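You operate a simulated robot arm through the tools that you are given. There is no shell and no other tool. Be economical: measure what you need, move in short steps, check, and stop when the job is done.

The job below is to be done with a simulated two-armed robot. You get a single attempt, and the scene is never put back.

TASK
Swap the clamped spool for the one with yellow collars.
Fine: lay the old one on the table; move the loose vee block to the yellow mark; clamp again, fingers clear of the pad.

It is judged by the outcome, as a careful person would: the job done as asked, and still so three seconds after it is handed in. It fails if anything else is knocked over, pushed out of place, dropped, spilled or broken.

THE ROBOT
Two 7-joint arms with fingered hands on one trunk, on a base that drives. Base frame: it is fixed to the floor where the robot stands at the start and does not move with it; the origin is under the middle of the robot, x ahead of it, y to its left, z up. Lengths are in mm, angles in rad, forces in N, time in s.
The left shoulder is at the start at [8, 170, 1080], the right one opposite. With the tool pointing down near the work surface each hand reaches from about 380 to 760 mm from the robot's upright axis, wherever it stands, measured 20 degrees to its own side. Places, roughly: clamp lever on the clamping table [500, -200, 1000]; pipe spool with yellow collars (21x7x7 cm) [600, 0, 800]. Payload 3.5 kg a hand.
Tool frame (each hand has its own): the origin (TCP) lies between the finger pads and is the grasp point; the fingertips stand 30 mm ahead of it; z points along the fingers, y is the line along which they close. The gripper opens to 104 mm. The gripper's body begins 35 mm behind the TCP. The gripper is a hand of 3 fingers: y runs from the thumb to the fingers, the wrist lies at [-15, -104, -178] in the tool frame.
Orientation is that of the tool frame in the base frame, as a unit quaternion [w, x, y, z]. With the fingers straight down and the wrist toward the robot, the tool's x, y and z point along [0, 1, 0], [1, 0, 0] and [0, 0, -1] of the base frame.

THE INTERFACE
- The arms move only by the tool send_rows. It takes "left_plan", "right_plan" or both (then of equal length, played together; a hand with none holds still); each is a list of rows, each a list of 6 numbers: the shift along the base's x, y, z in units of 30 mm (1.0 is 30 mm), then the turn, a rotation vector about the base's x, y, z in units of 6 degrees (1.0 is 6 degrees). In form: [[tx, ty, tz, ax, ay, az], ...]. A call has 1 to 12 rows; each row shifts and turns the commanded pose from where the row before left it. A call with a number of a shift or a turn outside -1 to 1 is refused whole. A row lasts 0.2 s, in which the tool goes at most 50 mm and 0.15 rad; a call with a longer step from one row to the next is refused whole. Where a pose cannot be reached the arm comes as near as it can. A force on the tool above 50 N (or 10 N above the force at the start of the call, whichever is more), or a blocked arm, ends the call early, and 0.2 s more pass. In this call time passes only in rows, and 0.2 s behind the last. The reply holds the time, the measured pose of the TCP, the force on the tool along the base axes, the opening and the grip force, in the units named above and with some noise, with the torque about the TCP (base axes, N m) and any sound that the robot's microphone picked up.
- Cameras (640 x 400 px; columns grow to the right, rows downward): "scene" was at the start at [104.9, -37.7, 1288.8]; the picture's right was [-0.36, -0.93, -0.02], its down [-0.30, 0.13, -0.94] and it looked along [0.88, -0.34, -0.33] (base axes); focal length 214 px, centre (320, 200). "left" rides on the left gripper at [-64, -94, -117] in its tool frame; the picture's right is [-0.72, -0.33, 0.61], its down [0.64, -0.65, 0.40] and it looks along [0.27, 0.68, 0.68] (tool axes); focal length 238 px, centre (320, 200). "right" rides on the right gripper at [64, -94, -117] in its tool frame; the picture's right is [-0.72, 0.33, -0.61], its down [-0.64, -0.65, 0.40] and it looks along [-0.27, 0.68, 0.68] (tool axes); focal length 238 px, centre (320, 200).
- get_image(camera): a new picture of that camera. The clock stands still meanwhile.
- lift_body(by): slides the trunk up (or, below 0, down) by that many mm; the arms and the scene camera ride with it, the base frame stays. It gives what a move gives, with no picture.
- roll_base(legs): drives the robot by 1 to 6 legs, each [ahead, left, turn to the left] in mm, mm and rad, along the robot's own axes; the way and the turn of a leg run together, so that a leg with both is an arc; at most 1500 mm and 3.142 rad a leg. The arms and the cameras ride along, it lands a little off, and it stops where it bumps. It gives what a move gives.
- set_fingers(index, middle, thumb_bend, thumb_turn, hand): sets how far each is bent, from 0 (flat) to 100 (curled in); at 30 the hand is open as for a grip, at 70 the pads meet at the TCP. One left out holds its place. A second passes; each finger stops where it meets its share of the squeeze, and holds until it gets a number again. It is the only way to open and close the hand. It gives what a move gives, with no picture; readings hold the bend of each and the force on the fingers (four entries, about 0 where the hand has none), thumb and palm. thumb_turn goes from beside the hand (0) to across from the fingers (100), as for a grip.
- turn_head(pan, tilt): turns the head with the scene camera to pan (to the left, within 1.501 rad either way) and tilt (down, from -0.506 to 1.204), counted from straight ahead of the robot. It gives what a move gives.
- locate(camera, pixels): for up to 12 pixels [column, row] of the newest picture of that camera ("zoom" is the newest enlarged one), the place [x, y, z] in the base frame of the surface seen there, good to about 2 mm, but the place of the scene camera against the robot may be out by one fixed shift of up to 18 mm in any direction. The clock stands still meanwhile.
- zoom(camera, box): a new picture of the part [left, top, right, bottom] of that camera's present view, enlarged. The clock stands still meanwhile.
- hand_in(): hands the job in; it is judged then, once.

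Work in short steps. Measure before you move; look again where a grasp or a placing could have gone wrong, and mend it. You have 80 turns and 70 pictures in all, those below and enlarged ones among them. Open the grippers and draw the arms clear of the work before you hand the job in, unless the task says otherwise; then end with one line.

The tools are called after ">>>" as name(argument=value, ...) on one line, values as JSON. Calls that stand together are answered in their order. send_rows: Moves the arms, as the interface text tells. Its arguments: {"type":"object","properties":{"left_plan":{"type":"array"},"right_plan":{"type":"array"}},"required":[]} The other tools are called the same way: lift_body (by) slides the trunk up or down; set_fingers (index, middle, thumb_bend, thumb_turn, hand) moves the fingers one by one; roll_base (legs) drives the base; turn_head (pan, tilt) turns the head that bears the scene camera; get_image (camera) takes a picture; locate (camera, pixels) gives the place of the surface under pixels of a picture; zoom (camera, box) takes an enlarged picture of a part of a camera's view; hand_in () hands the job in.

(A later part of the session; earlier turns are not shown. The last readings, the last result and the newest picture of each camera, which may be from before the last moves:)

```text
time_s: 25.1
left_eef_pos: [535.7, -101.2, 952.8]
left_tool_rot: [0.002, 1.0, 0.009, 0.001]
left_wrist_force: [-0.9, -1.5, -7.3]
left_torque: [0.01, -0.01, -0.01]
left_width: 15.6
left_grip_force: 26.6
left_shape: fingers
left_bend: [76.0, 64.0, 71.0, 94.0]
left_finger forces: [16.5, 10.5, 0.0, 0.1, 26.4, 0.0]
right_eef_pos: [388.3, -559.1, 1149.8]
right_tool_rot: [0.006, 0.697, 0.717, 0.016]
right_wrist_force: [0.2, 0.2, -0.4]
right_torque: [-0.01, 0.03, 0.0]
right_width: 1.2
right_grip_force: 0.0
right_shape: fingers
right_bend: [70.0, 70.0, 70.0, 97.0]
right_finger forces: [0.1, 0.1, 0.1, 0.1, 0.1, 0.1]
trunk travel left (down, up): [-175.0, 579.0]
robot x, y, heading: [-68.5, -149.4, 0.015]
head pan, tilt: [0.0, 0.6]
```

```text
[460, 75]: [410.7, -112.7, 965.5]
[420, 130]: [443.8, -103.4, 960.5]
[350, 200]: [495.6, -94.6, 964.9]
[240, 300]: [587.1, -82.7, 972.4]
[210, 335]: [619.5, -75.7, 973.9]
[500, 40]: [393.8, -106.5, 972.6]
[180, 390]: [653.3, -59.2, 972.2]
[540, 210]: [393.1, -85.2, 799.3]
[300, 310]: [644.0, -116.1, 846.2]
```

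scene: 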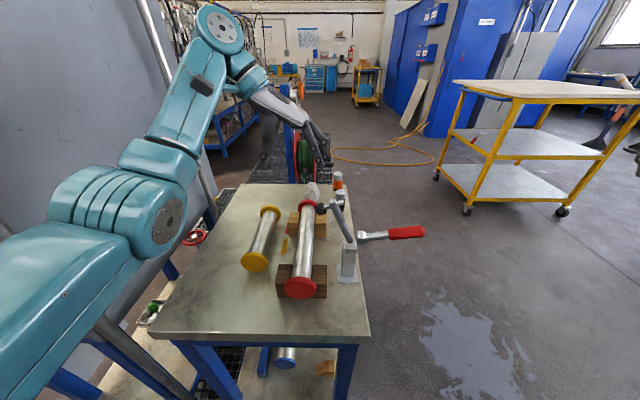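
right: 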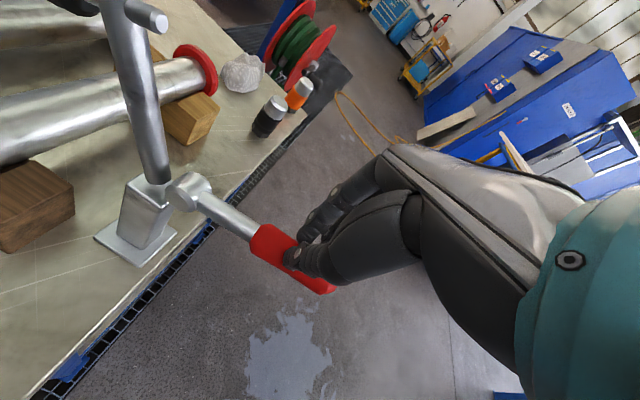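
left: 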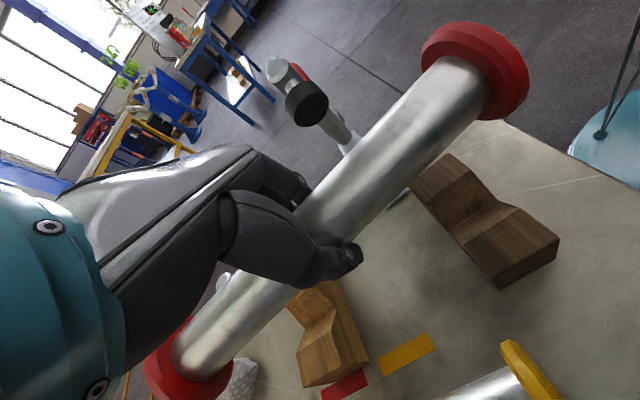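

The spool is turned about 8° and tipped ~3° in the grip. I move it left over the free area at y≈115 while turning it straight.

>>> send_rows(left_plan=[[0, 0.8, 0, 0, 0.1, -0.2], [0, 0.8, 0, 0, 0.1, -0.2], [0, 0.8, 0, 0, 0.1, -0.2], [0, 0.8, 0, 0, 0.1, -0.2], [0, 0.8, 0, 0, 0.1, -0.2], [0, 0.8, 0, 0, 0.1, -0.2], [0, 0.8, 0, 0, 0, 0], [0, 0.8, 0, 0, 0, 0], [0, 0.8, 0, 0, 0, 0]])

>>> get_image(camera="left")

>>> get_image(camera="scene")

>>> locate(camera="left", pixels=[[460, 75], [420, 130], [350, 200], [240, 300], [210, 335], [500, 40], [180, 390], [440, 70], [490, 100]])

```text
time_s: 27.1
left_eef_pos: [537.9, 115.8, 952.0]
left_tool_rot: [0.002, 0.998, -0.054, -0.032]
left_wrist_force: [0.8, 0.2, -8.1]
left_torque: [0.01, -0.01, 0.01]
left_width: 14.8
left_grip_force: 26.2
left_shape: fingers
left_bend: [76.0, 64.0, 72.0, 94.0]
left_finger forces: [16.8, 10.2, 0.0, 0.0, 25.5, 0.1]
right_eef_pos: [388.2, -558.8, 1149.0]
right_tool_rot: [0.006, 0.697, 0.717, 0.015]
right_wrist_force: [0.0, -0.4, -1.0]
right_torque: [0.0, 0.0, -0.03]
right_width: 1.0
right_grip_force: 0.0
right_shape: fingers
right_bend: [70.0, 70.0, 70.0, 97.0]
right_finger forces: [0.1, 0.0, 0.0, 0.0, 0.0, 0.0]
trunk travel left (down, up): [-175.0, 579.0]
robot x, y, heading: [-70.2, -147.0, 0.019]
head pan, tilt: [0.0, 0.6]
```

```text
41 pictures are left
```

left: 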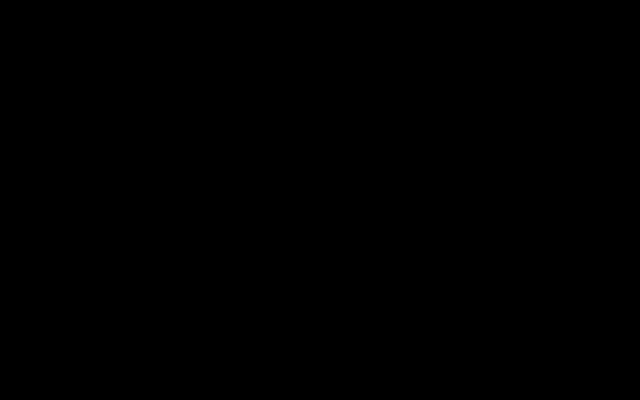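

```text
40 pictures are left
```

scene: 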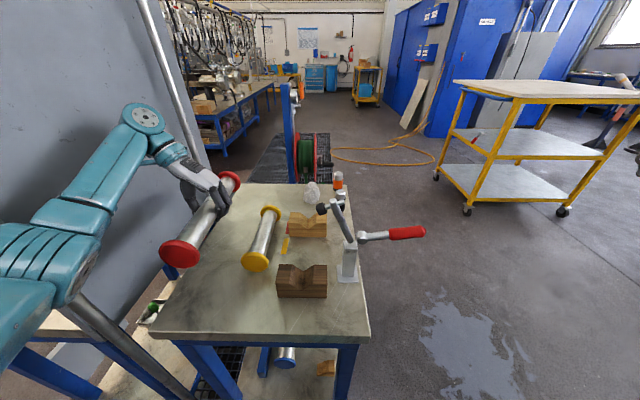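

```text
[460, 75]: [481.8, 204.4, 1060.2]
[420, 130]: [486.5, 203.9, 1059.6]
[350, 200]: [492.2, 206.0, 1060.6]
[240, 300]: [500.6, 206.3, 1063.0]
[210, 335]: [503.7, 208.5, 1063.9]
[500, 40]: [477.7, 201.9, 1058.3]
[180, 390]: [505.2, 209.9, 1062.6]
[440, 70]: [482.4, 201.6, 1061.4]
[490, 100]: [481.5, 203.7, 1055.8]
```

The left camera is blocked by its mount; I use the scene camera to check the spool's alignment and the clearance to the panel.

>>> locate(camera="scene", pixels=[[180, 255], [232, 182], [207, 222], [215, 210], [155, 318], [195, 270], [235, 195], [110, 110], [185, 130], [255, 262], [300, 270], [308, 225]])

>>> zoom(camera="scene", box=[120, 130, 380, 350])

```text
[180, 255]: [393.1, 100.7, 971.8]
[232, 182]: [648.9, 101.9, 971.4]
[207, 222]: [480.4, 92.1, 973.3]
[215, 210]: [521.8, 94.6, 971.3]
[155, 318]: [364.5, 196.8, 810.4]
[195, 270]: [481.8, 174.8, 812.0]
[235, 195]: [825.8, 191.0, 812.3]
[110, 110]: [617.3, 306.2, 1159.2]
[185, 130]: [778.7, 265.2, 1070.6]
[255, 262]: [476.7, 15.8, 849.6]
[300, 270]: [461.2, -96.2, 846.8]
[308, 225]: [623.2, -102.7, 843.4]
```

```text
1.82 times, centred on (250, 240) of scene
```

zoom: 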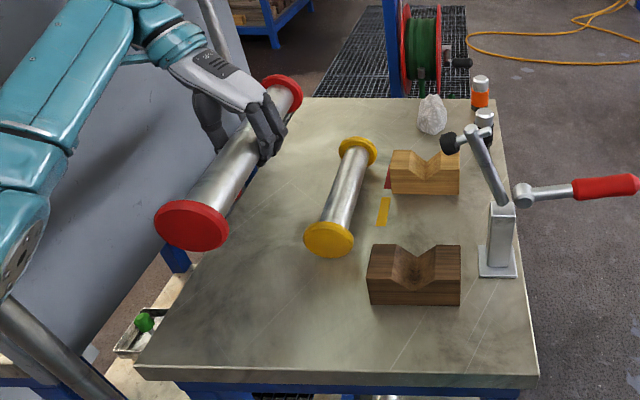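

Spool is now straight and level, over free table (y≈105, panel far off). I lower 90 mm, then creep to contact.

>>> send_rows(left_plan=[[0, 0, -0.6, 0, 0, 0], [0, 0, -0.6, 0, 0, 0], [0, 0, -0.6, 0, 0, 0], [0, 0, -0.6, 0, 0, 0], [0, 0, -0.5, 0, 0, 0], [0, 0, -0.3, 0, 0, 0]])

>>> send_rows(left_plan=[[0, 0, -0.1, 0, 0, 0], [0, 0, -0.1, 0, 0, 0], [0, 0, -0.1, 0, 0, 0]])

>>> zoom(camera="scene", box=[120, 130, 380, 350])

```text
time_s: 28.5
left_eef_pos: [538.1, 118.5, 855.2]
left_tool_rot: [0.002, 0.998, -0.054, -0.032]
left_wrist_force: [0.1, 0.6, -8.4]
left_torque: [0.01, -0.01, 0.01]
left_width: 14.8
left_grip_force: 26.4
left_shape: fingers
left_bend: [76.0, 64.0, 72.0, 94.0]
left_finger forces: [16.9, 10.1, 0.0, 0.0, 25.4, 0.0]
right_eef_pos: [388.1, -559.0, 1149.0]
right_tool_rot: [0.007, 0.697, 0.717, 0.015]
right_wrist_force: [0.9, -0.1, 0.0]
right_torque: [0.02, 0.01, 0.01]
right_width: 1.1
right_grip_force: 0.0
right_shape: fingers
right_bend: [70.0, 70.0, 70.0, 97.0]
right_finger forces: [0.0, 0.0, 0.0, 0.0, 0.0, 0.0]
trunk travel left (down, up): [-175.0, 579.0]
robot x, y, heading: [-67.3, -152.3, 0.017]
head pan, tilt: [0.0, 0.6]
```

```text
time_s: 29.3
left_eef_pos: [537.2, 117.5, 846.2]
left_tool_rot: [0.002, 0.998, -0.053, -0.032]
left_wrist_force: [0.9, 0.6, -7.4]
left_torque: [0.01, -0.07, 0.03]
left_width: 14.7
left_grip_force: 25.9
left_shape: fingers
left_bend: [76.0, 64.0, 72.0, 94.0]
left_finger forces: [16.8, 10.0, 0.1, 0.1, 25.3, 0.0]
right_eef_pos: [388.2, -559.0, 1148.7]
right_tool_rot: [0.006, 0.697, 0.717, 0.015]
right_wrist_force: [-0.2, 0.1, 0.3]
right_torque: [0.0, -0.01, 0.03]
right_width: 1.0
right_grip_force: 0.0
right_shape: fingers
right_bend: [70.0, 70.0, 70.0, 97.0]
right_finger forces: [0.0, 0.0, 0.1, 0.0, 0.1, 0.1]
trunk travel left (down, up): [-175.0, 579.0]
robot x, y, heading: [-72.8, -150.5, 0.018]
head pan, tilt: [0.0, 0.6]
```

```text
1.82 times, centred on (250, 240) of scene
```

zoom: 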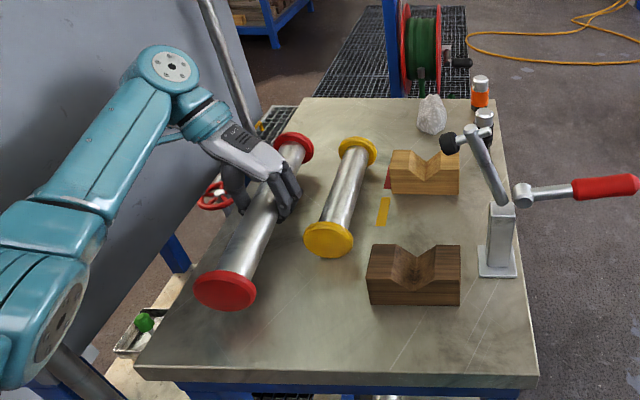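

Contact is just starting (torque change). I creep down a few more mm watching the force.

>>> send_rows(left_plan=[[0, 0, -0.07, 0, 0, 0], [0, 0, -0.07, 0, 0, 0]])

>>> locate(camera="zoom", pixels=[[225, 290], [293, 150], [258, 230], [295, 160], [195, 290], [333, 240], [350, 190]])

```text
time_s: 29.9
left_eef_pos: [537.4, 117.4, 843.2]
left_tool_rot: [0.002, 0.998, -0.055, -0.031]
left_wrist_force: [0.0, 0.0, -7.5]
left_torque: [-0.02, -0.04, 0.01]
left_width: 14.5
left_grip_force: 26.1
left_shape: fingers
left_bend: [76.0, 64.0, 72.0, 94.0]
left_finger forces: [16.7, 10.1, 0.0, 0.0, 25.3, 0.0]
right_eef_pos: [387.6, -559.4, 1149.3]
right_tool_rot: [0.006, 0.697, 0.717, 0.015]
right_wrist_force: [-0.7, 0.6, 0.0]
right_torque: [-0.02, -0.03, 0.0]
right_width: 1.0
right_grip_force: 0.1
right_shape: fingers
right_bend: [70.0, 70.0, 70.0, 97.0]
right_finger forces: [0.0, 0.0, 0.0, 0.0, 0.0, 0.0]
trunk travel left (down, up): [-175.0, 579.0]
robot x, y, heading: [-66.2, -152.3, 0.016]
head pan, tilt: [0.0, 0.6]
```

```text
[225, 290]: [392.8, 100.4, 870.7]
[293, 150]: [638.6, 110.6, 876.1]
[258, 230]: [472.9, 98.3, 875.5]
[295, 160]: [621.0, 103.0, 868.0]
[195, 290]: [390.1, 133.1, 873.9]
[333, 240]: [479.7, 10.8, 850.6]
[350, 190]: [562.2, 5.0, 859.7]
```

Tube top is still ~5 mm above resting height; I lower on in 2 mm steps.

>>> send_rows(left_plan=[[0, 0, -0.07, 0, 0, 0], [0, 0, -0.07, 0, 0, 0]])

>>> send_rows(left_plan=[[0, 0, -0.07, 0, 0, 0]])

```text
time_s: 30.5
left_eef_pos: [536.5, 117.9, 839.0]
left_tool_rot: [0.002, 0.998, -0.054, -0.031]
left_wrist_force: [0.9, -0.6, -7.5]
left_torque: [-0.01, -0.04, -0.02]
left_width: 14.3
left_grip_force: 26.2
left_shape: fingers
left_bend: [76.0, 64.0, 72.0, 94.0]
left_finger forces: [16.8, 10.0, 0.1, 0.1, 25.3, 0.0]
right_eef_pos: [388.1, -558.3, 1149.2]
right_tool_rot: [0.008, 0.698, 0.716, 0.016]
right_wrist_force: [0.5, 0.7, -0.5]
right_torque: [0.01, -0.02, -0.02]
right_width: 1.0
right_grip_force: 0.1
right_shape: fingers
right_bend: [70.0, 70.0, 70.0, 97.0]
right_finger forces: [0.0, 0.0, 0.1, 0.1, 0.0, 0.0]
trunk travel left (down, up): [-175.0, 579.0]
robot x, y, heading: [-63.7, -150.6, 0.019]
head pan, tilt: [0.0, 0.6]
```

```text
time_s: 30.9
left_eef_pos: [537.0, 117.4, 836.8]
left_tool_rot: [0.001, 0.998, -0.054, -0.031]
left_wrist_force: [0.2, 0.8, -7.8]
left_torque: [0.02, -0.03, -0.01]
left_width: 14.6
left_grip_force: 25.6
left_shape: fingers
left_bend: [76.0, 64.0, 72.0, 94.0]
left_finger forces: [16.9, 10.0, 0.0, 0.0, 25.2, 0.1]
right_eef_pos: [387.3, -559.1, 1149.7]
right_tool_rot: [0.006, 0.697, 0.717, 0.016]
right_wrist_force: [-0.8, 0.1, 0.3]
right_torque: [0.01, -0.02, 0.02]
right_width: 0.9
right_grip_force: 0.1
right_shape: fingers
right_bend: [70.0, 70.0, 70.0, 97.0]
right_finger forces: [0.0, 0.0, 0.0, 0.0, 0.1, 0.1]
trunk travel left (down, up): [-175.0, 579.0]
robot x, y, heading: [-68.4, -155.6, 0.017]
head pan, tilt: [0.0, 0.6]
```

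Force still shows full weight. I look closely at the gap.

>>> zoom(camera="scene", box=[170, 190, 290, 310])

>>> locate(camera="zoom", pixels=[[230, 250], [450, 150], [360, 50], [350, 60], [180, 330], [300, 165], [250, 300]])

```text
3.33 times, centred on (230, 250) of scene
```

zoom: 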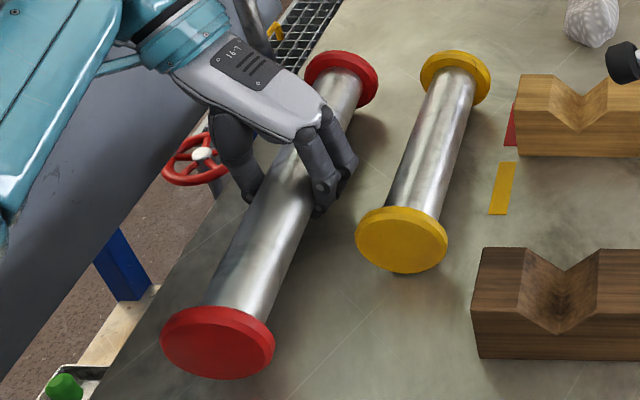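

```text
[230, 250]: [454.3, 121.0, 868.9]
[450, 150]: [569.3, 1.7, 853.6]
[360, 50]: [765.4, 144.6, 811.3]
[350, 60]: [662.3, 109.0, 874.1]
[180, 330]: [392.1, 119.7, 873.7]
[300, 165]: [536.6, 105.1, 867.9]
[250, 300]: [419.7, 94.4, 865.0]
```

Tube top reads ~868 vs expected ~866 in this camera: 2–3 mm left. I continue down.

>>> send_rows(left_plan=[[0, 0, -0.07, 0, 0, 0]])

>>> send_rows(left_plan=[[0, 0, -0.07, 0, 0, 0]])

```text
time_s: 31.3
left_eef_pos: [536.9, 117.4, 834.6]
left_tool_rot: [0.002, 0.998, -0.054, -0.031]
left_wrist_force: [0.4, 0.1, -7.4]
left_torque: [0.02, -0.03, -0.01]
left_width: 14.2
left_grip_force: 26.4
left_shape: fingers
left_bend: [76.0, 64.0, 72.0, 94.0]
left_finger forces: [16.8, 10.0, 0.0, 0.1, 25.3, 0.1]
right_eef_pos: [389.0, -558.8, 1149.6]
right_tool_rot: [0.007, 0.698, 0.716, 0.015]
right_wrist_force: [0.4, -0.3, -0.2]
right_torque: [0.0, 0.01, -0.02]
right_width: 0.8
right_grip_force: 0.1
right_shape: fingers
right_bend: [70.0, 70.0, 70.0, 97.0]
right_finger forces: [0.0, 0.1, 0.1, 0.1, 0.1, 0.1]
trunk travel left (down, up): [-175.0, 579.0]
robot x, y, heading: [-69.9, -150.9, 0.02]
head pan, tilt: [0.0, 0.6]
```

```text
time_s: 31.7
left_eef_pos: [538.0, 116.7, 832.6]
left_tool_rot: [0.001, 0.998, -0.054, -0.031]
left_wrist_force: [0.7, 0.0, -7.6]
left_torque: [0.02, -0.05, 0.0]
left_width: 14.8
left_grip_force: 26.4
left_shape: fingers
left_bend: [76.0, 65.0, 72.0, 94.0]
left_finger forces: [16.9, 9.9, 0.0, 0.1, 25.3, 0.0]
right_eef_pos: [388.6, -560.1, 1149.5]
right_tool_rot: [0.006, 0.697, 0.717, 0.015]
right_wrist_force: [-0.3, -1.4, 0.3]
right_torque: [0.0, -0.03, 0.0]
right_width: 1.2
right_grip_force: 0.1
right_shape: fingers
right_bend: [70.0, 70.0, 70.0, 97.0]
right_finger forces: [0.0, 0.1, 0.0, 0.0, 0.0, 0.0]
trunk travel left (down, up): [-175.0, 579.0]
robot x, y, heading: [-66.3, -152.6, 0.023]
head pan, tilt: [0.0, 0.6]
```

Still no unloading; I check heights of both ends.

>>> zoom(camera="scene", box=[170, 190, 290, 310])

>>> locate(camera="zoom", pixels=[[245, 285], [260, 250], [290, 180], [345, 85], [350, 75], [218, 310], [220, 375], [340, 52], [200, 378], [385, 270], [400, 230], [440, 160]])

```text
3.33 times, centred on (230, 250) of scene
```

zoom: 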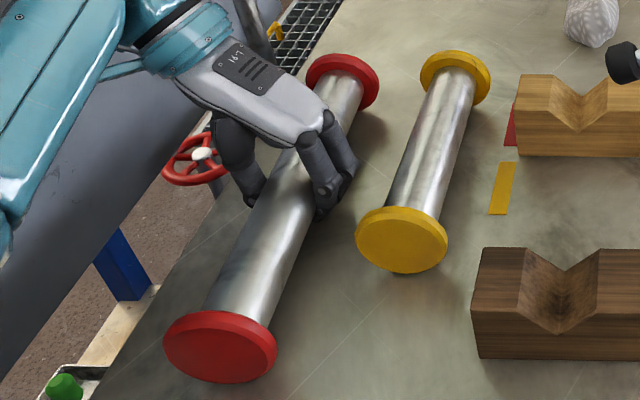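

```text
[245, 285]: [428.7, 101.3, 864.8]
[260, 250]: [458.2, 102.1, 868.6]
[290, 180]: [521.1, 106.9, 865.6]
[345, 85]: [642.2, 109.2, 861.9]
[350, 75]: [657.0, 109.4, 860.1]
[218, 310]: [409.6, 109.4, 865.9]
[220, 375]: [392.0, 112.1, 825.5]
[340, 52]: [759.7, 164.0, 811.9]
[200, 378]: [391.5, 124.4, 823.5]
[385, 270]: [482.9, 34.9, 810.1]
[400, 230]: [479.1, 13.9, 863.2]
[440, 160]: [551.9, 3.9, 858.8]
```

The near end is still ~5 mm up and the far end is lower; I rotate −1.5° about y and continue down in small steps.

>>> send_rows(left_plan=[[0, 0, -0.05, 0, -0.25, 0], [0, 0, -0.06, 0, 0, 0]])

>>> send_rows(left_plan=[[0, 0, -0.07, 0, 0, 0]])

```text
time_s: 32.3
left_eef_pos: [537.5, 116.6, 831.8]
left_tool_rot: [0.001, 0.998, -0.054, -0.016]
left_wrist_force: [-1.9, -0.8, 1.9]
left_torque: [-0.02, 0.08, -0.09]
left_width: 13.1
left_grip_force: 24.1
left_shape: fingers
left_bend: [76.0, 65.0, 73.0, 94.0]
left_finger forces: [15.6, 9.2, 0.1, 0.0, 23.8, 0.0]
right_eef_pos: [387.1, -558.7, 1150.7]
right_tool_rot: [0.007, 0.697, 0.717, 0.016]
right_wrist_force: [-0.3, 0.4, -0.6]
right_torque: [-0.01, -0.02, 0.01]
right_width: 0.9
right_grip_force: 0.0
right_shape: fingers
right_bend: [70.0, 70.0, 70.0, 97.0]
right_finger forces: [0.0, 0.0, 0.0, 0.1, 0.1, 0.0]
trunk travel left (down, up): [-175.0, 579.0]
robot x, y, heading: [-64.7, -149.5, 0.024]
head pan, tilt: [0.0, 0.6]
```

```text
time_s: 32.7
left_eef_pos: [537.9, 115.7, 828.9]
left_tool_rot: [0.001, 0.998, -0.053, -0.016]
left_wrist_force: [1.3, 0.3, 10.3]
left_torque: [0.15, 0.16, -0.05]
left_width: 11.8
left_grip_force: 28.6
left_shape: fingers
left_bend: [77.0, 72.0, 73.0, 94.0]
left_finger forces: [16.2, 9.1, 0.0, 0.0, 32.1, 0.1]
right_eef_pos: [387.2, -561.0, 1149.7]
right_tool_rot: [0.006, 0.697, 0.717, 0.017]
right_wrist_force: [0.6, -0.6, 0.2]
right_torque: [0.01, -0.01, 0.02]
right_width: 1.1
right_grip_force: 0.0
right_shape: fingers
right_bend: [70.0, 70.0, 70.0, 97.0]
right_finger forces: [0.0, 0.1, 0.0, 0.0, 0.1, 0.0]
trunk travel left (down, up): [-175.0, 579.0]
robot x, y, heading: [-69.2, -155.5, 0.017]
head pan, tilt: [0.0, 0.6]
```

The spool is now supported by the table (force +10 N). I open the fingers partly and see.

>>> send_rows(left_plan=[[0, 0, 0.07, 0, 0, 0]])

>>> set_fingers(hand="left", index=62, middle=58, thumb_bend=60)

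>>> zoom(camera="scene", box=[170, 190, 290, 310])

```text
time_s: 33.1
left_eef_pos: [537.8, 116.0, 828.8]
left_tool_rot: [0.0, 0.998, -0.053, -0.017]
left_wrist_force: [2.3, 1.5, 6.4]
left_torque: [0.12, 0.07, -0.05]
left_width: 11.4
left_grip_force: 28.2
left_shape: fingers
left_bend: [77.0, 72.0, 73.0, 94.0]
left_finger forces: [16.8, 9.3, 0.1, 0.0, 30.9, 0.1]
right_eef_pos: [387.7, -559.7, 1147.9]
right_tool_rot: [0.008, 0.697, 0.717, 0.016]
right_wrist_force: [-0.1, 0.5, -0.3]
right_torque: [-0.01, -0.01, 0.01]
right_width: 1.0
right_grip_force: 0.0
right_shape: fingers
right_bend: [70.0, 70.0, 70.0, 97.0]
right_finger forces: [0.0, 0.1, 0.0, 0.1, 0.0, 0.1]
trunk travel left (down, up): [-175.0, 579.0]
robot x, y, heading: [-63.9, -152.0, 0.018]
head pan, tilt: [0.0, 0.6]
```

```text
time_s: 34.1
left_eef_pos: [536.1, 115.7, 833.4]
left_tool_rot: [0.001, 0.998, -0.053, -0.015]
left_wrist_force: [-0.1, -0.9, 28.0]
left_torque: [-0.3, 0.06, 0.19]
left_width: 27.1
left_grip_force: 18.5
left_shape: fingers
left_bend: [59.0, 60.0, 60.0, 96.0]
left_finger forces: [19.4, 6.0, 0.0, 0.0, 11.4, 0.0]
right_eef_pos: [385.3, -559.8, 1150.7]
right_tool_rot: [0.007, 0.696, 0.718, 0.018]
right_wrist_force: [-0.1, -0.4, -0.1]
right_torque: [0.0, 0.0, 0.0]
right_width: 0.8
right_grip_force: 0.0
right_shape: fingers
right_bend: [70.0, 70.0, 70.0, 97.0]
right_finger forces: [0.0, 0.0, 0.0, 0.0, 0.1, 0.1]
trunk travel left (down, up): [-175.0, 579.0]
robot x, y, heading: [-66.7, -150.2, 0.022]
head pan, tilt: [0.0, 0.6]
```

```text
3.33 times, centred on (230, 250) of scene
```

zoom: 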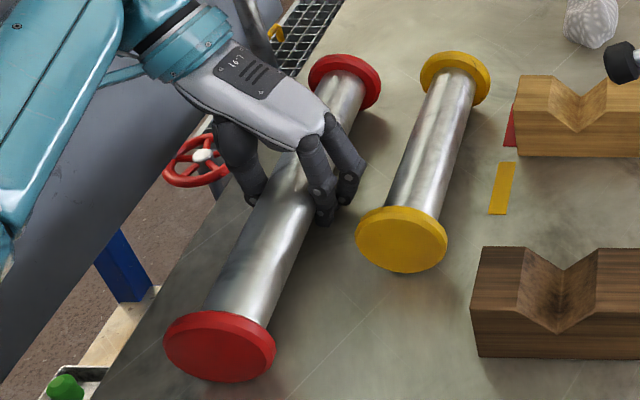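

Fingertips are pressing on the table now (28 N). I raise 9 mm and open further in alternation.

>>> send_rows(left_plan=[[0, 0, 0.15, 0, 0, 0], [0, 0, 0.15, 0, 0, 0]])

>>> set_fingers(hand="left", index=52, middle=52, thumb_bend=52)

```text
time_s: 34.7
left_eef_pos: [536.5, 117.9, 833.6]
left_tool_rot: [-0.001, 0.998, -0.053, -0.022]
left_wrist_force: [0.2, 0.5, -4.6]
left_torque: [-0.03, -0.04, 0.06]
left_width: 29.6
left_grip_force: 4.3
left_shape: fingers
left_bend: [59.0, 58.0, 58.0, 97.0]
left_finger forces: [3.5, 1.0, 0.0, 0.0, 3.2, 0.0]
right_eef_pos: [388.1, -558.3, 1148.6]
right_tool_rot: [0.006, 0.697, 0.717, 0.015]
right_wrist_force: [0.6, -0.9, 0.1]
right_torque: [0.01, 0.01, 0.01]
right_width: 0.8
right_grip_force: 0.0
right_shape: fingers
right_bend: [70.0, 70.0, 70.0, 97.0]
right_finger forces: [0.1, 0.0, 0.0, 0.1, 0.0, 0.0]
trunk travel left (down, up): [-175.0, 579.0]
robot x, y, heading: [-69.5, -146.9, 0.018]
head pan, tilt: [0.0, 0.6]
```

```text
time_s: 35.7
left_eef_pos: [538.3, 116.6, 839.3]
left_tool_rot: [0.001, 0.998, -0.054, -0.018]
left_wrist_force: [-0.3, 1.3, -0.4]
left_torque: [-0.03, -0.01, 0.02]
left_width: 47.8
left_grip_force: 0.6
left_shape: fingers
left_bend: [52.0, 52.0, 51.0, 97.0]
left_finger forces: [0.0, 0.1, 0.1, 0.1, 1.0, 0.0]
right_eef_pos: [387.7, -557.7, 1148.6]
right_tool_rot: [0.007, 0.697, 0.717, 0.017]
right_wrist_force: [0.4, 0.6, -0.4]
right_torque: [0.02, 0.0, 0.02]
right_width: 1.0
right_grip_force: 0.1
right_shape: fingers
right_bend: [70.0, 70.0, 70.0, 97.0]
right_finger forces: [0.1, 0.0, 0.0, 0.0, 0.1, 0.1]
trunk travel left (down, up): [-175.0, 579.0]
robot x, y, heading: [-70.7, -152.9, 0.022]
head pan, tilt: [0.0, 0.6]
```

Released (thumb only just touches). I raise a little, open wide, check that nothing clings, then lift.

>>> send_rows(left_plan=[[0, 0.1, 0.2, 0, 0, 0]])

>>> set_fingers(hand="left", index=30, middle=30, thumb_bend=30)

>>> zoom(camera="scene", box=[170, 190, 290, 310])

```text
time_s: 36.1
left_eef_pos: [536.5, 119.2, 844.9]
left_tool_rot: [0.0, 0.998, -0.054, -0.017]
left_wrist_force: [-0.2, 1.2, -0.9]
left_torque: [0.04, 0.01, -0.04]
left_width: 47.9
left_grip_force: 0.6
left_shape: fingers
left_bend: [52.0, 52.0, 51.0, 97.0]
left_finger forces: [0.0, 0.0, 0.0, 0.0, 0.9, 0.0]
right_eef_pos: [387.2, -558.6, 1149.0]
right_tool_rot: [0.008, 0.697, 0.717, 0.017]
right_wrist_force: [-0.7, 0.5, 0.4]
right_torque: [0.0, 0.03, 0.02]
right_width: 0.9
right_grip_force: 0.0
right_shape: fingers
right_bend: [70.0, 70.0, 70.0, 97.0]
right_finger forces: [0.0, 0.0, 0.0, 0.1, 0.0, 0.0]
trunk travel left (down, up): [-175.0, 579.0]
robot x, y, heading: [-66.6, -151.0, 0.017]
head pan, tilt: [0.0, 0.6]
```

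```text
time_s: 37.1
left_eef_pos: [537.0, 118.9, 844.4]
left_tool_rot: [0.001, 0.998, -0.054, -0.018]
left_wrist_force: [-0.2, -0.6, 0.1]
left_torque: [0.01, -0.01, -0.02]
left_width: 102.8
left_grip_force: 0.0
left_shape: fingers
left_bend: [30.0, 30.0, 30.0, 97.0]
left_finger forces: [0.0, 0.0, 0.0, 0.0, 0.0, 0.0]
right_eef_pos: [387.4, -559.1, 1149.0]
right_tool_rot: [0.007, 0.697, 0.717, 0.017]
right_wrist_force: [0.0, 0.0, -0.4]
right_torque: [-0.01, 0.0, -0.02]
right_width: 1.2
right_grip_force: 0.1
right_shape: fingers
right_bend: [70.0, 70.0, 70.0, 97.0]
right_finger forces: [0.1, 0.0, 0.0, 0.1, 0.0, 0.0]
trunk travel left (down, up): [-175.0, 579.0]
robot x, y, heading: [-65.0, -152.7, 0.02]
head pan, tilt: [0.0, 0.6]
```

```text
3.33 times, centred on (230, 250) of scene
```

zoom: 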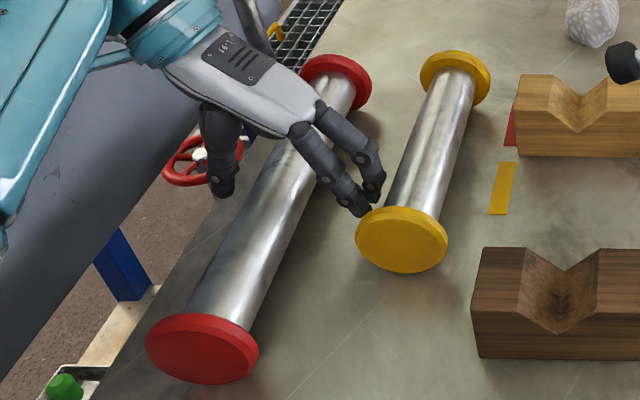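

The red spool lies on the table. I raise the left hand straight up clear, and look down to see how much room the base has in front of the table.

>>> send_rows(left_plan=[[0, 0, 0.6, 0, 0, 0], [0, 0, 0.8, 0, 0, 0], [0, 0, 0.9, 0, 0, 0], [0, 0, 0.9, 0, -0.1, 0.2], [0, 0, 0.9, 0, -0.1, 0.3], [0, 0, 0.9, 0, -0.1, 0.4], [0, 0, 0.9, 0, 0, 0.3]])

>>> turn_head(pan=0.1, tilt=1.2)

>>> get_image(camera="scene")

```text
time_s: 38.7
left_eef_pos: [537.0, 117.4, 1021.3]
left_tool_rot: [0.001, 1.0, 0.009, -0.002]
left_wrist_force: [-0.5, 0.0, -0.5]
left_torque: [0.02, -0.02, -0.01]
left_width: 102.9
left_grip_force: 0.1
left_shape: fingers
left_bend: [30.0, 30.0, 30.0, 97.0]
left_finger forces: [0.0, 0.1, 0.0, 0.1, 0.0, 0.0]
right_eef_pos: [388.0, -558.9, 1148.8]
right_tool_rot: [0.008, 0.697, 0.717, 0.016]
right_wrist_force: [0.4, -0.1, 0.5]
right_torque: [-0.02, -0.02, 0.01]
right_width: 1.0
right_grip_force: 0.0
right_shape: fingers
right_bend: [70.0, 70.0, 70.0, 97.0]
right_finger forces: [0.1, 0.1, 0.0, 0.1, 0.0, 0.1]
trunk travel left (down, up): [-175.0, 579.0]
robot x, y, heading: [-66.6, -154.2, 0.021]
head pan, tilt: [0.0, 0.6]
```

```text
time_s: 39.7
left_eef_pos: [536.7, 119.7, 1020.2]
left_tool_rot: [0.001, 1.0, 0.009, -0.002]
left_wrist_force: [-0.8, 0.2, -0.4]
left_torque: [0.03, 0.0, 0.03]
left_width: 102.8
left_grip_force: 0.1
left_shape: fingers
left_bend: [30.0, 30.0, 30.0, 97.0]
left_finger forces: [0.1, 0.0, 0.1, 0.0, 0.0, 0.0]
right_eef_pos: [387.7, -558.9, 1149.6]
right_tool_rot: [0.008, 0.697, 0.717, 0.017]
right_wrist_force: [-0.3, -0.5, -0.1]
right_torque: [-0.02, -0.01, 0.0]
right_width: 1.2
right_grip_force: 0.1
right_shape: fingers
right_bend: [70.0, 70.0, 70.0, 97.0]
right_finger forces: [0.1, 0.1, 0.0, 0.1, 0.0, 0.0]
trunk travel left (down, up): [-175.0, 579.0]
robot x, y, heading: [-64.2, -151.0, 0.018]
head pan, tilt: [0.099, 1.201]
```

```text
33 pictures are left
```

scene: 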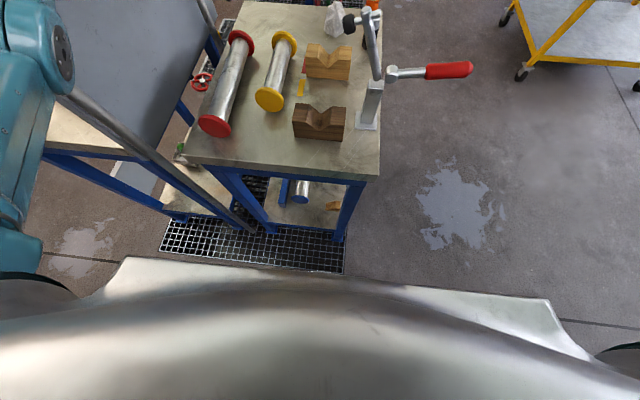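

The robot's front edge shows at rows 260–300; I locate it against the table legs and the stand.

>>> locate(camera="scene", pixels=[[126, 258], [340, 278], [548, 301], [340, 240], [250, 232], [190, 163], [378, 178], [230, 225], [160, 205], [300, 320], [110, 290], [345, 272]])

```text
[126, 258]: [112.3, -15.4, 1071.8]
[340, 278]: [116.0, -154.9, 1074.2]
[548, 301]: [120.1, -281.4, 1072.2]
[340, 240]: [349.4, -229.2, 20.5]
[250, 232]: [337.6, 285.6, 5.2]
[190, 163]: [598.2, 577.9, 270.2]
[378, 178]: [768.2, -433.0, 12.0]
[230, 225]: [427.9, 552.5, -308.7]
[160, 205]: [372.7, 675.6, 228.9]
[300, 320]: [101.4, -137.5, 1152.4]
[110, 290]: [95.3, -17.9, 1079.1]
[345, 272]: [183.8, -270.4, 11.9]
```

The base front is behind x≈184 while the table legs are at ≥349, so driving 80 mm ahead is safe.

>>> roll_base(legs=[[80, 0, 0]])

>>> turn_head(pan=0.1, tilt=0.85)

>>> zoom(camera="scene", box=[180, 80, 440, 280])

```text
time_s: 40.8
left_eef_pos: [621.4, 120.8, 1019.7]
left_tool_rot: [0.001, 1.0, 0.008, -0.002]
left_wrist_force: [0.2, 0.4, -0.2]
left_torque: [-0.01, 0.04, 0.02]
left_width: 102.7
left_grip_force: 0.1
left_shape: fingers
left_bend: [30.0, 30.0, 30.0, 97.0]
left_finger forces: [0.1, 0.0, 0.1, 0.0, 0.0, 0.0]
right_eef_pos: [470.7, -556.8, 1148.8]
right_tool_rot: [0.006, 0.697, 0.717, 0.016]
right_wrist_force: [0.2, 0.8, -0.4]
right_torque: [-0.02, 0.03, 0.01]
right_width: 1.1
right_grip_force: 0.0
right_shape: fingers
right_bend: [70.0, 70.0, 70.0, 97.0]
right_finger forces: [0.1, 0.0, 0.0, 0.0, 0.0, 0.0]
trunk travel left (down, up): [-175.0, 579.0]
robot x, y, heading: [15.2, -150.7, 0.022]
head pan, tilt: [0.099, 1.201]
```

```text
time_s: 41.6
left_eef_pos: [620.6, 119.5, 1020.7]
left_tool_rot: [0.0, 1.0, 0.009, -0.003]
left_wrist_force: [-0.3, -0.4, -0.4]
left_torque: [-0.01, -0.02, -0.01]
left_width: 102.7
left_grip_force: 0.0
left_shape: fingers
left_bend: [30.0, 30.0, 30.0, 97.0]
left_finger forces: [0.0, 0.0, 0.0, 0.1, 0.1, 0.0]
right_eef_pos: [469.0, -557.3, 1149.3]
right_tool_rot: [0.008, 0.697, 0.717, 0.016]
right_wrist_force: [-0.3, -0.4, 0.0]
right_torque: [0.0, 0.02, 0.02]
right_width: 1.0
right_grip_force: 0.1
right_shape: fingers
right_bend: [70.0, 70.0, 70.0, 97.0]
right_finger forces: [0.1, 0.1, 0.0, 0.1, 0.1, 0.0]
trunk travel left (down, up): [-175.0, 579.0]
robot x, y, heading: [14.9, -152.8, 0.021]
head pan, tilt: [0.099, 0.85]
```

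```text
2.00 times, centred on (310, 180) of scene
```

zoom: 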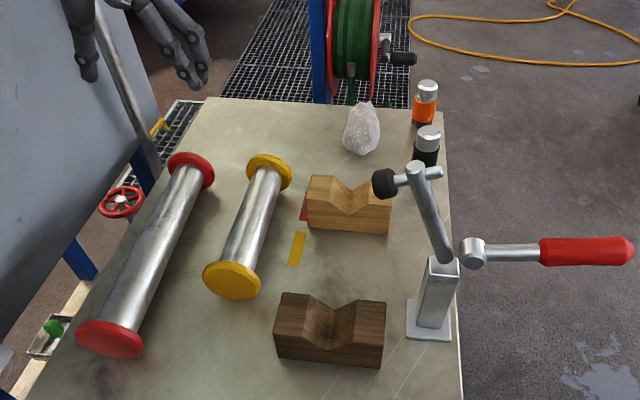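

Clear view. I locate marks, block edges and collar edges all in this one frame for consistent distances.

>>> locate(camera="zoom", pixels=[[294, 233], [305, 233], [289, 264], [299, 265], [303, 219], [307, 196], [309, 228], [309, 180], [388, 233], [277, 358], [282, 296], [382, 366]])

>>> locate(camera="zoom", pixels=[[232, 282], [236, 259], [246, 262], [265, 172], [271, 158], [290, 170], [277, 172], [320, 178], [318, 205], [293, 300], [293, 330], [105, 340]])

```text
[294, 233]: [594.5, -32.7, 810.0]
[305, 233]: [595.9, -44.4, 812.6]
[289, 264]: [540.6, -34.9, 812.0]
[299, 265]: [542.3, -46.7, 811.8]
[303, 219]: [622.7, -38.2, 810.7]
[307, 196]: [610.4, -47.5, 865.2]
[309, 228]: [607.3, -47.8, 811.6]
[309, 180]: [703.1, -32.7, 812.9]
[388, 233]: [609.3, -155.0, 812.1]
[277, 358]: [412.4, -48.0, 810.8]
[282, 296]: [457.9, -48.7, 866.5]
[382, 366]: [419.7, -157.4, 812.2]
```

```text
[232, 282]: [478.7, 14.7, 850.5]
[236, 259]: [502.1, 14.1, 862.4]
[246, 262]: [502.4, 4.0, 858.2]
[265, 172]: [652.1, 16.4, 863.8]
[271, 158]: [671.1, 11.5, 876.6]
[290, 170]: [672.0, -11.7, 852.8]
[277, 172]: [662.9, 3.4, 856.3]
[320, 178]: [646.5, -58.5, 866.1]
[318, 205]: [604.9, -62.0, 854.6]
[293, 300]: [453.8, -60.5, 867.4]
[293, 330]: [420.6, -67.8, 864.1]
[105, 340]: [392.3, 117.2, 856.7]
```

Yellow mark spans x≈541–596 (middle ≈569); the red mark needs a better look. I bring the left hand high over the loose block to see the marks close.

>>> send_rows(left_plan=[[0, -0.8, 0, 0, 0, 0], [0, -0.8, 0, 0, 0, 0], [0, -0.8, 0, 0, 0, 0], [0, -0.8, 0, 0, 0, 0], [0, -0.8, 0, 0, 0, 0], [0, -0.8, 0, 0, 0, 0], [0.1, -0.8, -0.4, 0, 0, 0], [0.1, -0.8, -0.8, 0, 0, 0], [0.1, -0.8, -0.8, 0, 0, 0]])

>>> get_image(camera="left")

```text
time_s: 43.6
left_eef_pos: [628.9, -94.9, 958.5]
left_tool_rot: [0.0, 1.0, 0.008, -0.002]
left_wrist_force: [0.0, 0.2, 0.0]
left_torque: [0.04, -0.02, -0.02]
left_width: 102.8
left_grip_force: 0.2
left_shape: fingers
left_bend: [30.0, 30.0, 30.0, 97.0]
left_finger forces: [0.0, 0.1, 0.1, 0.0, 0.0, 0.0]
right_eef_pos: [469.2, -557.7, 1148.1]
right_tool_rot: [0.007, 0.698, 0.716, 0.016]
right_wrist_force: [0.1, -0.4, 1.2]
right_torque: [0.02, -0.03, -0.01]
right_width: 0.8
right_grip_force: 0.1
right_shape: fingers
right_bend: [70.0, 70.0, 70.0, 97.0]
right_finger forces: [0.0, 0.0, 0.0, 0.0, 0.1, 0.0]
trunk travel left (down, up): [-175.0, 579.0]
robot x, y, heading: [12.0, -149.5, 0.018]
head pan, tilt: [0.099, 0.85]
```

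```text
31 pictures are left
```

left: 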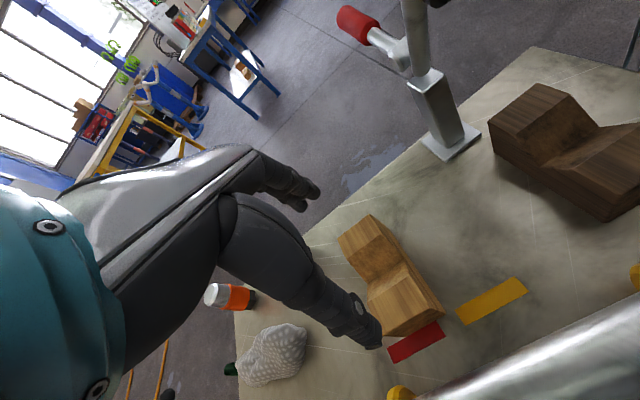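

Both marks and the loose block are visible; I enlarge and locate.

>>> zoom(camera="left", box=[330, 190, 570, 390])

>>> locate(camera="left", pixels=[[391, 361], [443, 337], [463, 324], [526, 291], [457, 310], [517, 278], [388, 335], [443, 308], [380, 335], [600, 222], [639, 205], [490, 140]])

```text
2.00 times, centred on (450, 290) of left
```

zoom: 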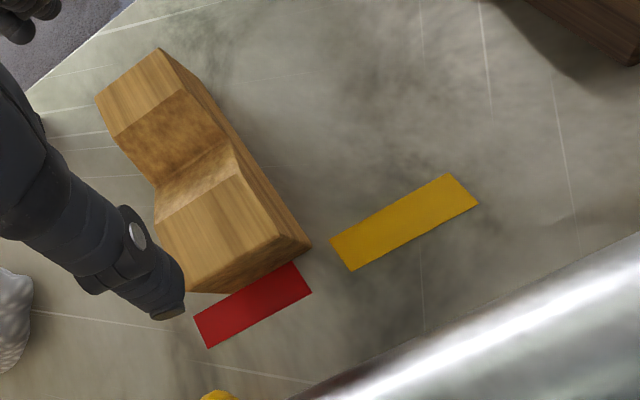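

```text
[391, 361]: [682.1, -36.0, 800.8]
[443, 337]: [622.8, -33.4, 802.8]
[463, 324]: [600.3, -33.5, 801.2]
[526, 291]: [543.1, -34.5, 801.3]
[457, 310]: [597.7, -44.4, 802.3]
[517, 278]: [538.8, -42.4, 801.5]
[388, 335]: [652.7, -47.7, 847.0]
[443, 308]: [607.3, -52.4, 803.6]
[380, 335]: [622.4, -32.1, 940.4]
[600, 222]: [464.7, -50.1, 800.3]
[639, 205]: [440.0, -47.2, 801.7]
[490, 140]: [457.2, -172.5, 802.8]
```

Red mark x≈622–682, yellow mark x≈540–599; block centre is 630. I need exact collar-to-collar length of the yellow spool, so I zoom tightly on it.

>>> zoom(camera="scene", box=[265, 150, 345, 234])

```text
4.76 times, centred on (305, 192) of scene
```

zoom: 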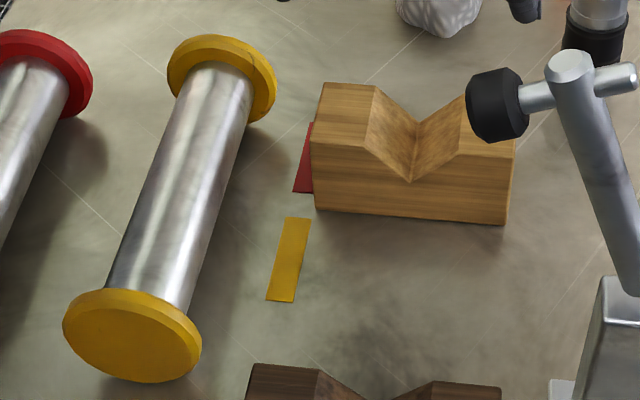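

I locate rim points of both collars.

>>> locate(camera="zoom", pixels=[[125, 299], [128, 291], [195, 325], [180, 305], [150, 285], [215, 58], [200, 50], [204, 38], [262, 75], [272, 85], [235, 70], [170, 70]])

```text
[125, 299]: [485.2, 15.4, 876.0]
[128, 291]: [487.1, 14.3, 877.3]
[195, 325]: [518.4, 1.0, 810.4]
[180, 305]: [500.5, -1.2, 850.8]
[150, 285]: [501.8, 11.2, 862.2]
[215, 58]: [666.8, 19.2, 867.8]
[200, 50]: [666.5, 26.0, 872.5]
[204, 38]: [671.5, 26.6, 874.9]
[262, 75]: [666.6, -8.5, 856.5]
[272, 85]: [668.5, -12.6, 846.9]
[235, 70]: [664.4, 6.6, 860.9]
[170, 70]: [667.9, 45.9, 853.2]
```

Yellow spool's inner length ≈177 mm (x 490–667), fixed block outer face at 416. The block now stands 21 mm short of the red mark's middle, so its counterpart at the yellow mark is ≈549–560; a centre at ≈556 (overlapping the mark) lets both collars clear. I open the left hand wider to straddle the block across y.

>>> set_fingers(hand="left", index=14, middle=14, thumb_bend=14)

>>> send_rows(left_plan=[[0.03, -0.2, -0.5, 0, 0, 0], [0, 0, -0.5, 0, 0, 0]])

>>> zoom(camera="scene", box=[265, 100, 405, 234])

```text
time_s: 44.6
left_eef_pos: [629.0, -93.8, 957.7]
left_tool_rot: [0.001, 1.0, 0.008, -0.002]
left_wrist_force: [0.1, -0.4, -0.2]
left_torque: [0.0, -0.01, 0.03]
left_width: 138.0
left_grip_force: 0.1
left_shape: fingers
left_bend: [14.0, 14.0, 14.0, 97.0]
left_finger forces: [0.0, 0.0, 0.1, 0.0, 0.1, 0.0]
right_eef_pos: [470.1, -557.4, 1149.7]
right_tool_rot: [0.008, 0.697, 0.717, 0.016]
right_wrist_force: [0.0, 0.3, -0.2]
right_torque: [0.0, 0.0, 0.01]
right_width: 1.1
right_grip_force: 0.1
right_shape: fingers
right_bend: [70.0, 70.0, 70.0, 97.0]
right_finger forces: [0.0, 0.1, 0.1, 0.1, 0.0, 0.0]
trunk travel left (down, up): [-175.0, 579.0]
robot x, y, heading: [13.8, -150.8, 0.019]
head pan, tilt: [0.099, 0.85]
```

```text
time_s: 45.2
left_eef_pos: [630.0, -101.1, 929.6]
left_tool_rot: [0.001, 1.0, 0.008, -0.001]
left_wrist_force: [-0.8, 0.5, 0.4]
left_torque: [0.02, -0.02, 0.01]
left_width: 137.9
left_grip_force: 0.0
left_shape: fingers
left_bend: [14.0, 14.0, 14.0, 97.0]
left_finger forces: [0.0, 0.0, 0.0, 0.1, 0.0, 0.0]
right_eef_pos: [470.2, -556.6, 1149.9]
right_tool_rot: [0.008, 0.697, 0.717, 0.016]
right_wrist_force: [0.0, 0.1, 0.3]
right_torque: [0.02, -0.04, -0.02]
right_width: 0.9
right_grip_force: 0.0
right_shape: fingers
right_bend: [70.0, 70.0, 70.0, 97.0]
right_finger forces: [0.0, 0.0, 0.1, 0.0, 0.0, 0.0]
trunk travel left (down, up): [-175.0, 579.0]
robot x, y, heading: [15.3, -148.5, 0.021]
head pan, tilt: [0.099, 0.85]
```

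```text
2.99 times, centred on (335, 167) of scene
```

zoom: 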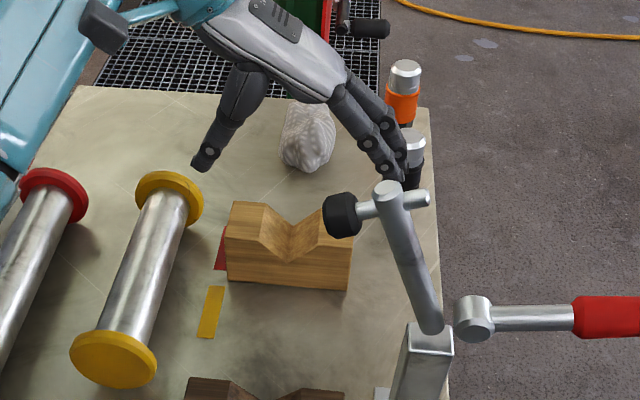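

Fingers straddle the block with margin. I lower 88 mm to TCP z≈841 and close gently.

>>> send_rows(left_plan=[[0, 0, -0.6, 0, 0, 0], [0, 0, -0.6, 0, 0, 0], [0, 0, -0.6, 0, 0, 0], [0, 0, -0.6, 0, 0, 0], [0, 0, -0.5, 0, 0, 0]])

>>> set_fingers(hand="left", index=36, middle=36, thumb_bend=36)

>>> zoom(camera="scene", box=[265, 100, 405, 234])

```text
time_s: 46.4
left_eef_pos: [631.0, -100.9, 844.4]
left_tool_rot: [0.0, 1.0, 0.008, 0.0]
left_wrist_force: [0.5, 2.7, 6.9]
left_torque: [0.24, -0.01, -0.01]
left_width: 140.5
left_grip_force: 2.1
left_shape: fingers
left_bend: [14.0, 14.0, 12.0, 97.0]
left_finger forces: [0.3, 0.0, 0.0, 0.0, 4.9, 0.1]
right_eef_pos: [468.8, -557.0, 1149.9]
right_tool_rot: [0.007, 0.697, 0.717, 0.016]
right_wrist_force: [0.0, 0.3, 0.0]
right_torque: [0.03, -0.01, -0.01]
right_width: 1.1
right_grip_force: 0.1
right_shape: fingers
right_bend: [70.0, 70.0, 70.0, 97.0]
right_finger forces: [0.0, 0.0, 0.0, 0.0, 0.0, 0.0]
trunk travel left (down, up): [-175.0, 579.0]
robot x, y, heading: [13.9, -149.1, 0.02]
head pan, tilt: [0.099, 0.85]
```

```text
time_s: 47.4
left_eef_pos: [629.0, -101.3, 845.3]
left_tool_rot: [0.002, 1.0, 0.008, 0.0]
left_wrist_force: [2.3, 0.4, 20.1]
left_torque: [-0.47, 0.09, -0.08]
left_width: 134.3
left_grip_force: 28.5
left_shape: fingers
left_bend: [19.0, 27.0, 19.0, 97.0]
left_finger forces: [21.6, 7.2, 0.0, 0.0, 28.0, 0.1]
right_eef_pos: [467.5, -557.8, 1150.4]
right_tool_rot: [0.008, 0.697, 0.717, 0.017]
right_wrist_force: [0.1, -0.6, 0.3]
right_torque: [-0.01, -0.01, -0.01]
right_width: 1.0
right_grip_force: 0.0
right_shape: fingers
right_bend: [70.0, 70.0, 70.0, 97.0]
right_finger forces: [0.0, 0.0, 0.1, 0.1, 0.0, 0.1]
trunk travel left (down, up): [-175.0, 579.0]
robot x, y, heading: [15.0, -151.2, 0.019]
head pan, tilt: [0.099, 0.85]
```

```text
2.99 times, centred on (335, 167) of scene
```

zoom: 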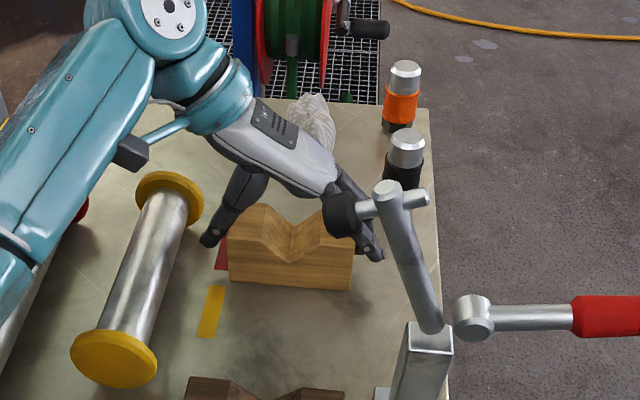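

The block is gripped at its ends (28 N), with tips pressing the table; I raise 6 mm to relieve that and check.

>>> send_rows(left_plan=[[0, 0, 0.1, 0, 0, 0], [0, 0, 0.1, 0, 0, 0]])

>>> zoom(camera="scene", box=[285, 130, 375, 214])

```text
time_s: 48.0
left_eef_pos: [629.6, -101.4, 847.2]
left_tool_rot: [-0.002, 1.0, 0.009, -0.005]
left_wrist_force: [0.2, -1.5, 0.1]
left_torque: [-0.11, 0.02, 0.05]
left_width: 133.2
left_grip_force: 23.7
left_shape: fingers
left_bend: [19.0, 27.0, 21.0, 96.0]
left_finger forces: [16.5, 7.2, 0.0, 0.0, 23.4, 0.1]
right_eef_pos: [469.8, -556.2, 1148.5]
right_tool_rot: [0.008, 0.697, 0.717, 0.016]
right_wrist_force: [-0.4, -0.4, -0.3]
right_torque: [-0.01, -0.01, 0.01]
right_width: 1.1
right_grip_force: 0.0
right_shape: fingers
right_bend: [70.0, 70.0, 70.0, 97.0]
right_finger forces: [0.0, 0.0, 0.1, 0.1, 0.1, 0.1]
trunk travel left (down, up): [-175.0, 579.0]
robot x, y, heading: [15.6, -153.8, 0.021]
head pan, tilt: [0.099, 0.85]
```

```text
4.76 times, centred on (330, 172) of scene
```

zoom: 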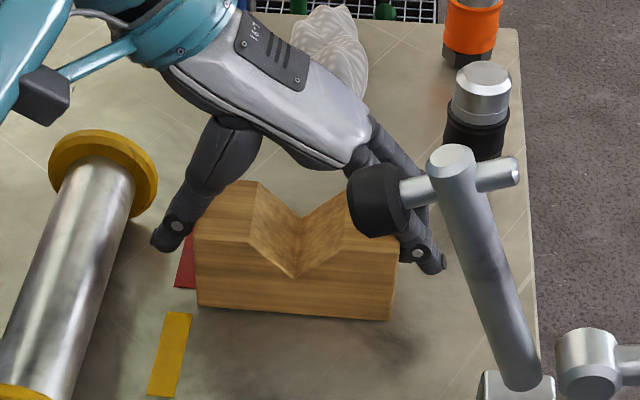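

Forces are neutral and the block is still flat. I slide it 72 mm toward the robot.

>>> send_rows(left_plan=[[-0.4, 0, 0, 0, 0, 0], [-0.4, 0, 0, 0, 0, 0], [-0.4, 0, 0, 0, 0, 0], [-0.4, 0, 0, 0, 0, 0], [-0.4, 0, 0, 0, 0, 0], [-0.4, 0, 0, 0, 0, 0]])

>>> zoom(camera="scene", box=[275, 140, 375, 260])

```text
time_s: 49.4
left_eef_pos: [558.1, -102.3, 850.1]
left_tool_rot: [0.001, 1.0, 0.008, -0.002]
left_wrist_force: [0.2, -0.2, -1.3]
left_torque: [0.0, 0.01, 0.0]
left_width: 132.8
left_grip_force: 23.7
left_shape: fingers
left_bend: [19.0, 27.0, 21.0, 96.0]
left_finger forces: [15.7, 7.3, 0.1, 0.0, 24.3, 0.1]
right_eef_pos: [469.5, -559.0, 1149.3]
right_tool_rot: [0.006, 0.697, 0.717, 0.016]
right_wrist_force: [0.5, -0.9, 1.0]
right_torque: [-0.01, -0.01, 0.0]
right_width: 1.1
right_grip_force: 0.0
right_shape: fingers
right_bend: [70.0, 70.0, 70.0, 97.0]
right_finger forces: [0.1, 0.0, 0.0, 0.0, 0.0, 0.1]
trunk travel left (down, up): [-175.0, 579.0]
robot x, y, heading: [16.2, -149.2, 0.017]
head pan, tilt: [0.099, 0.85]
```

```text
3.33 times, centred on (325, 200) of scene
```

zoom: 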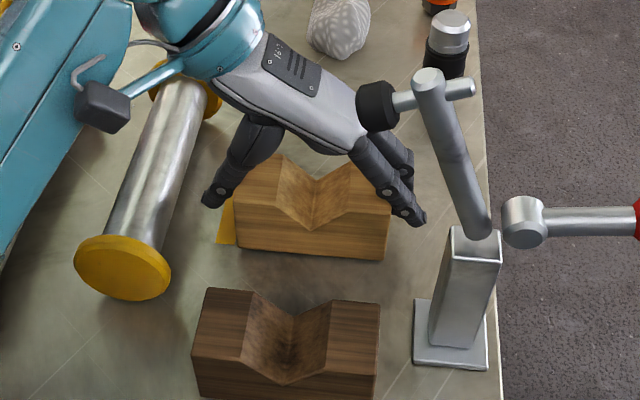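

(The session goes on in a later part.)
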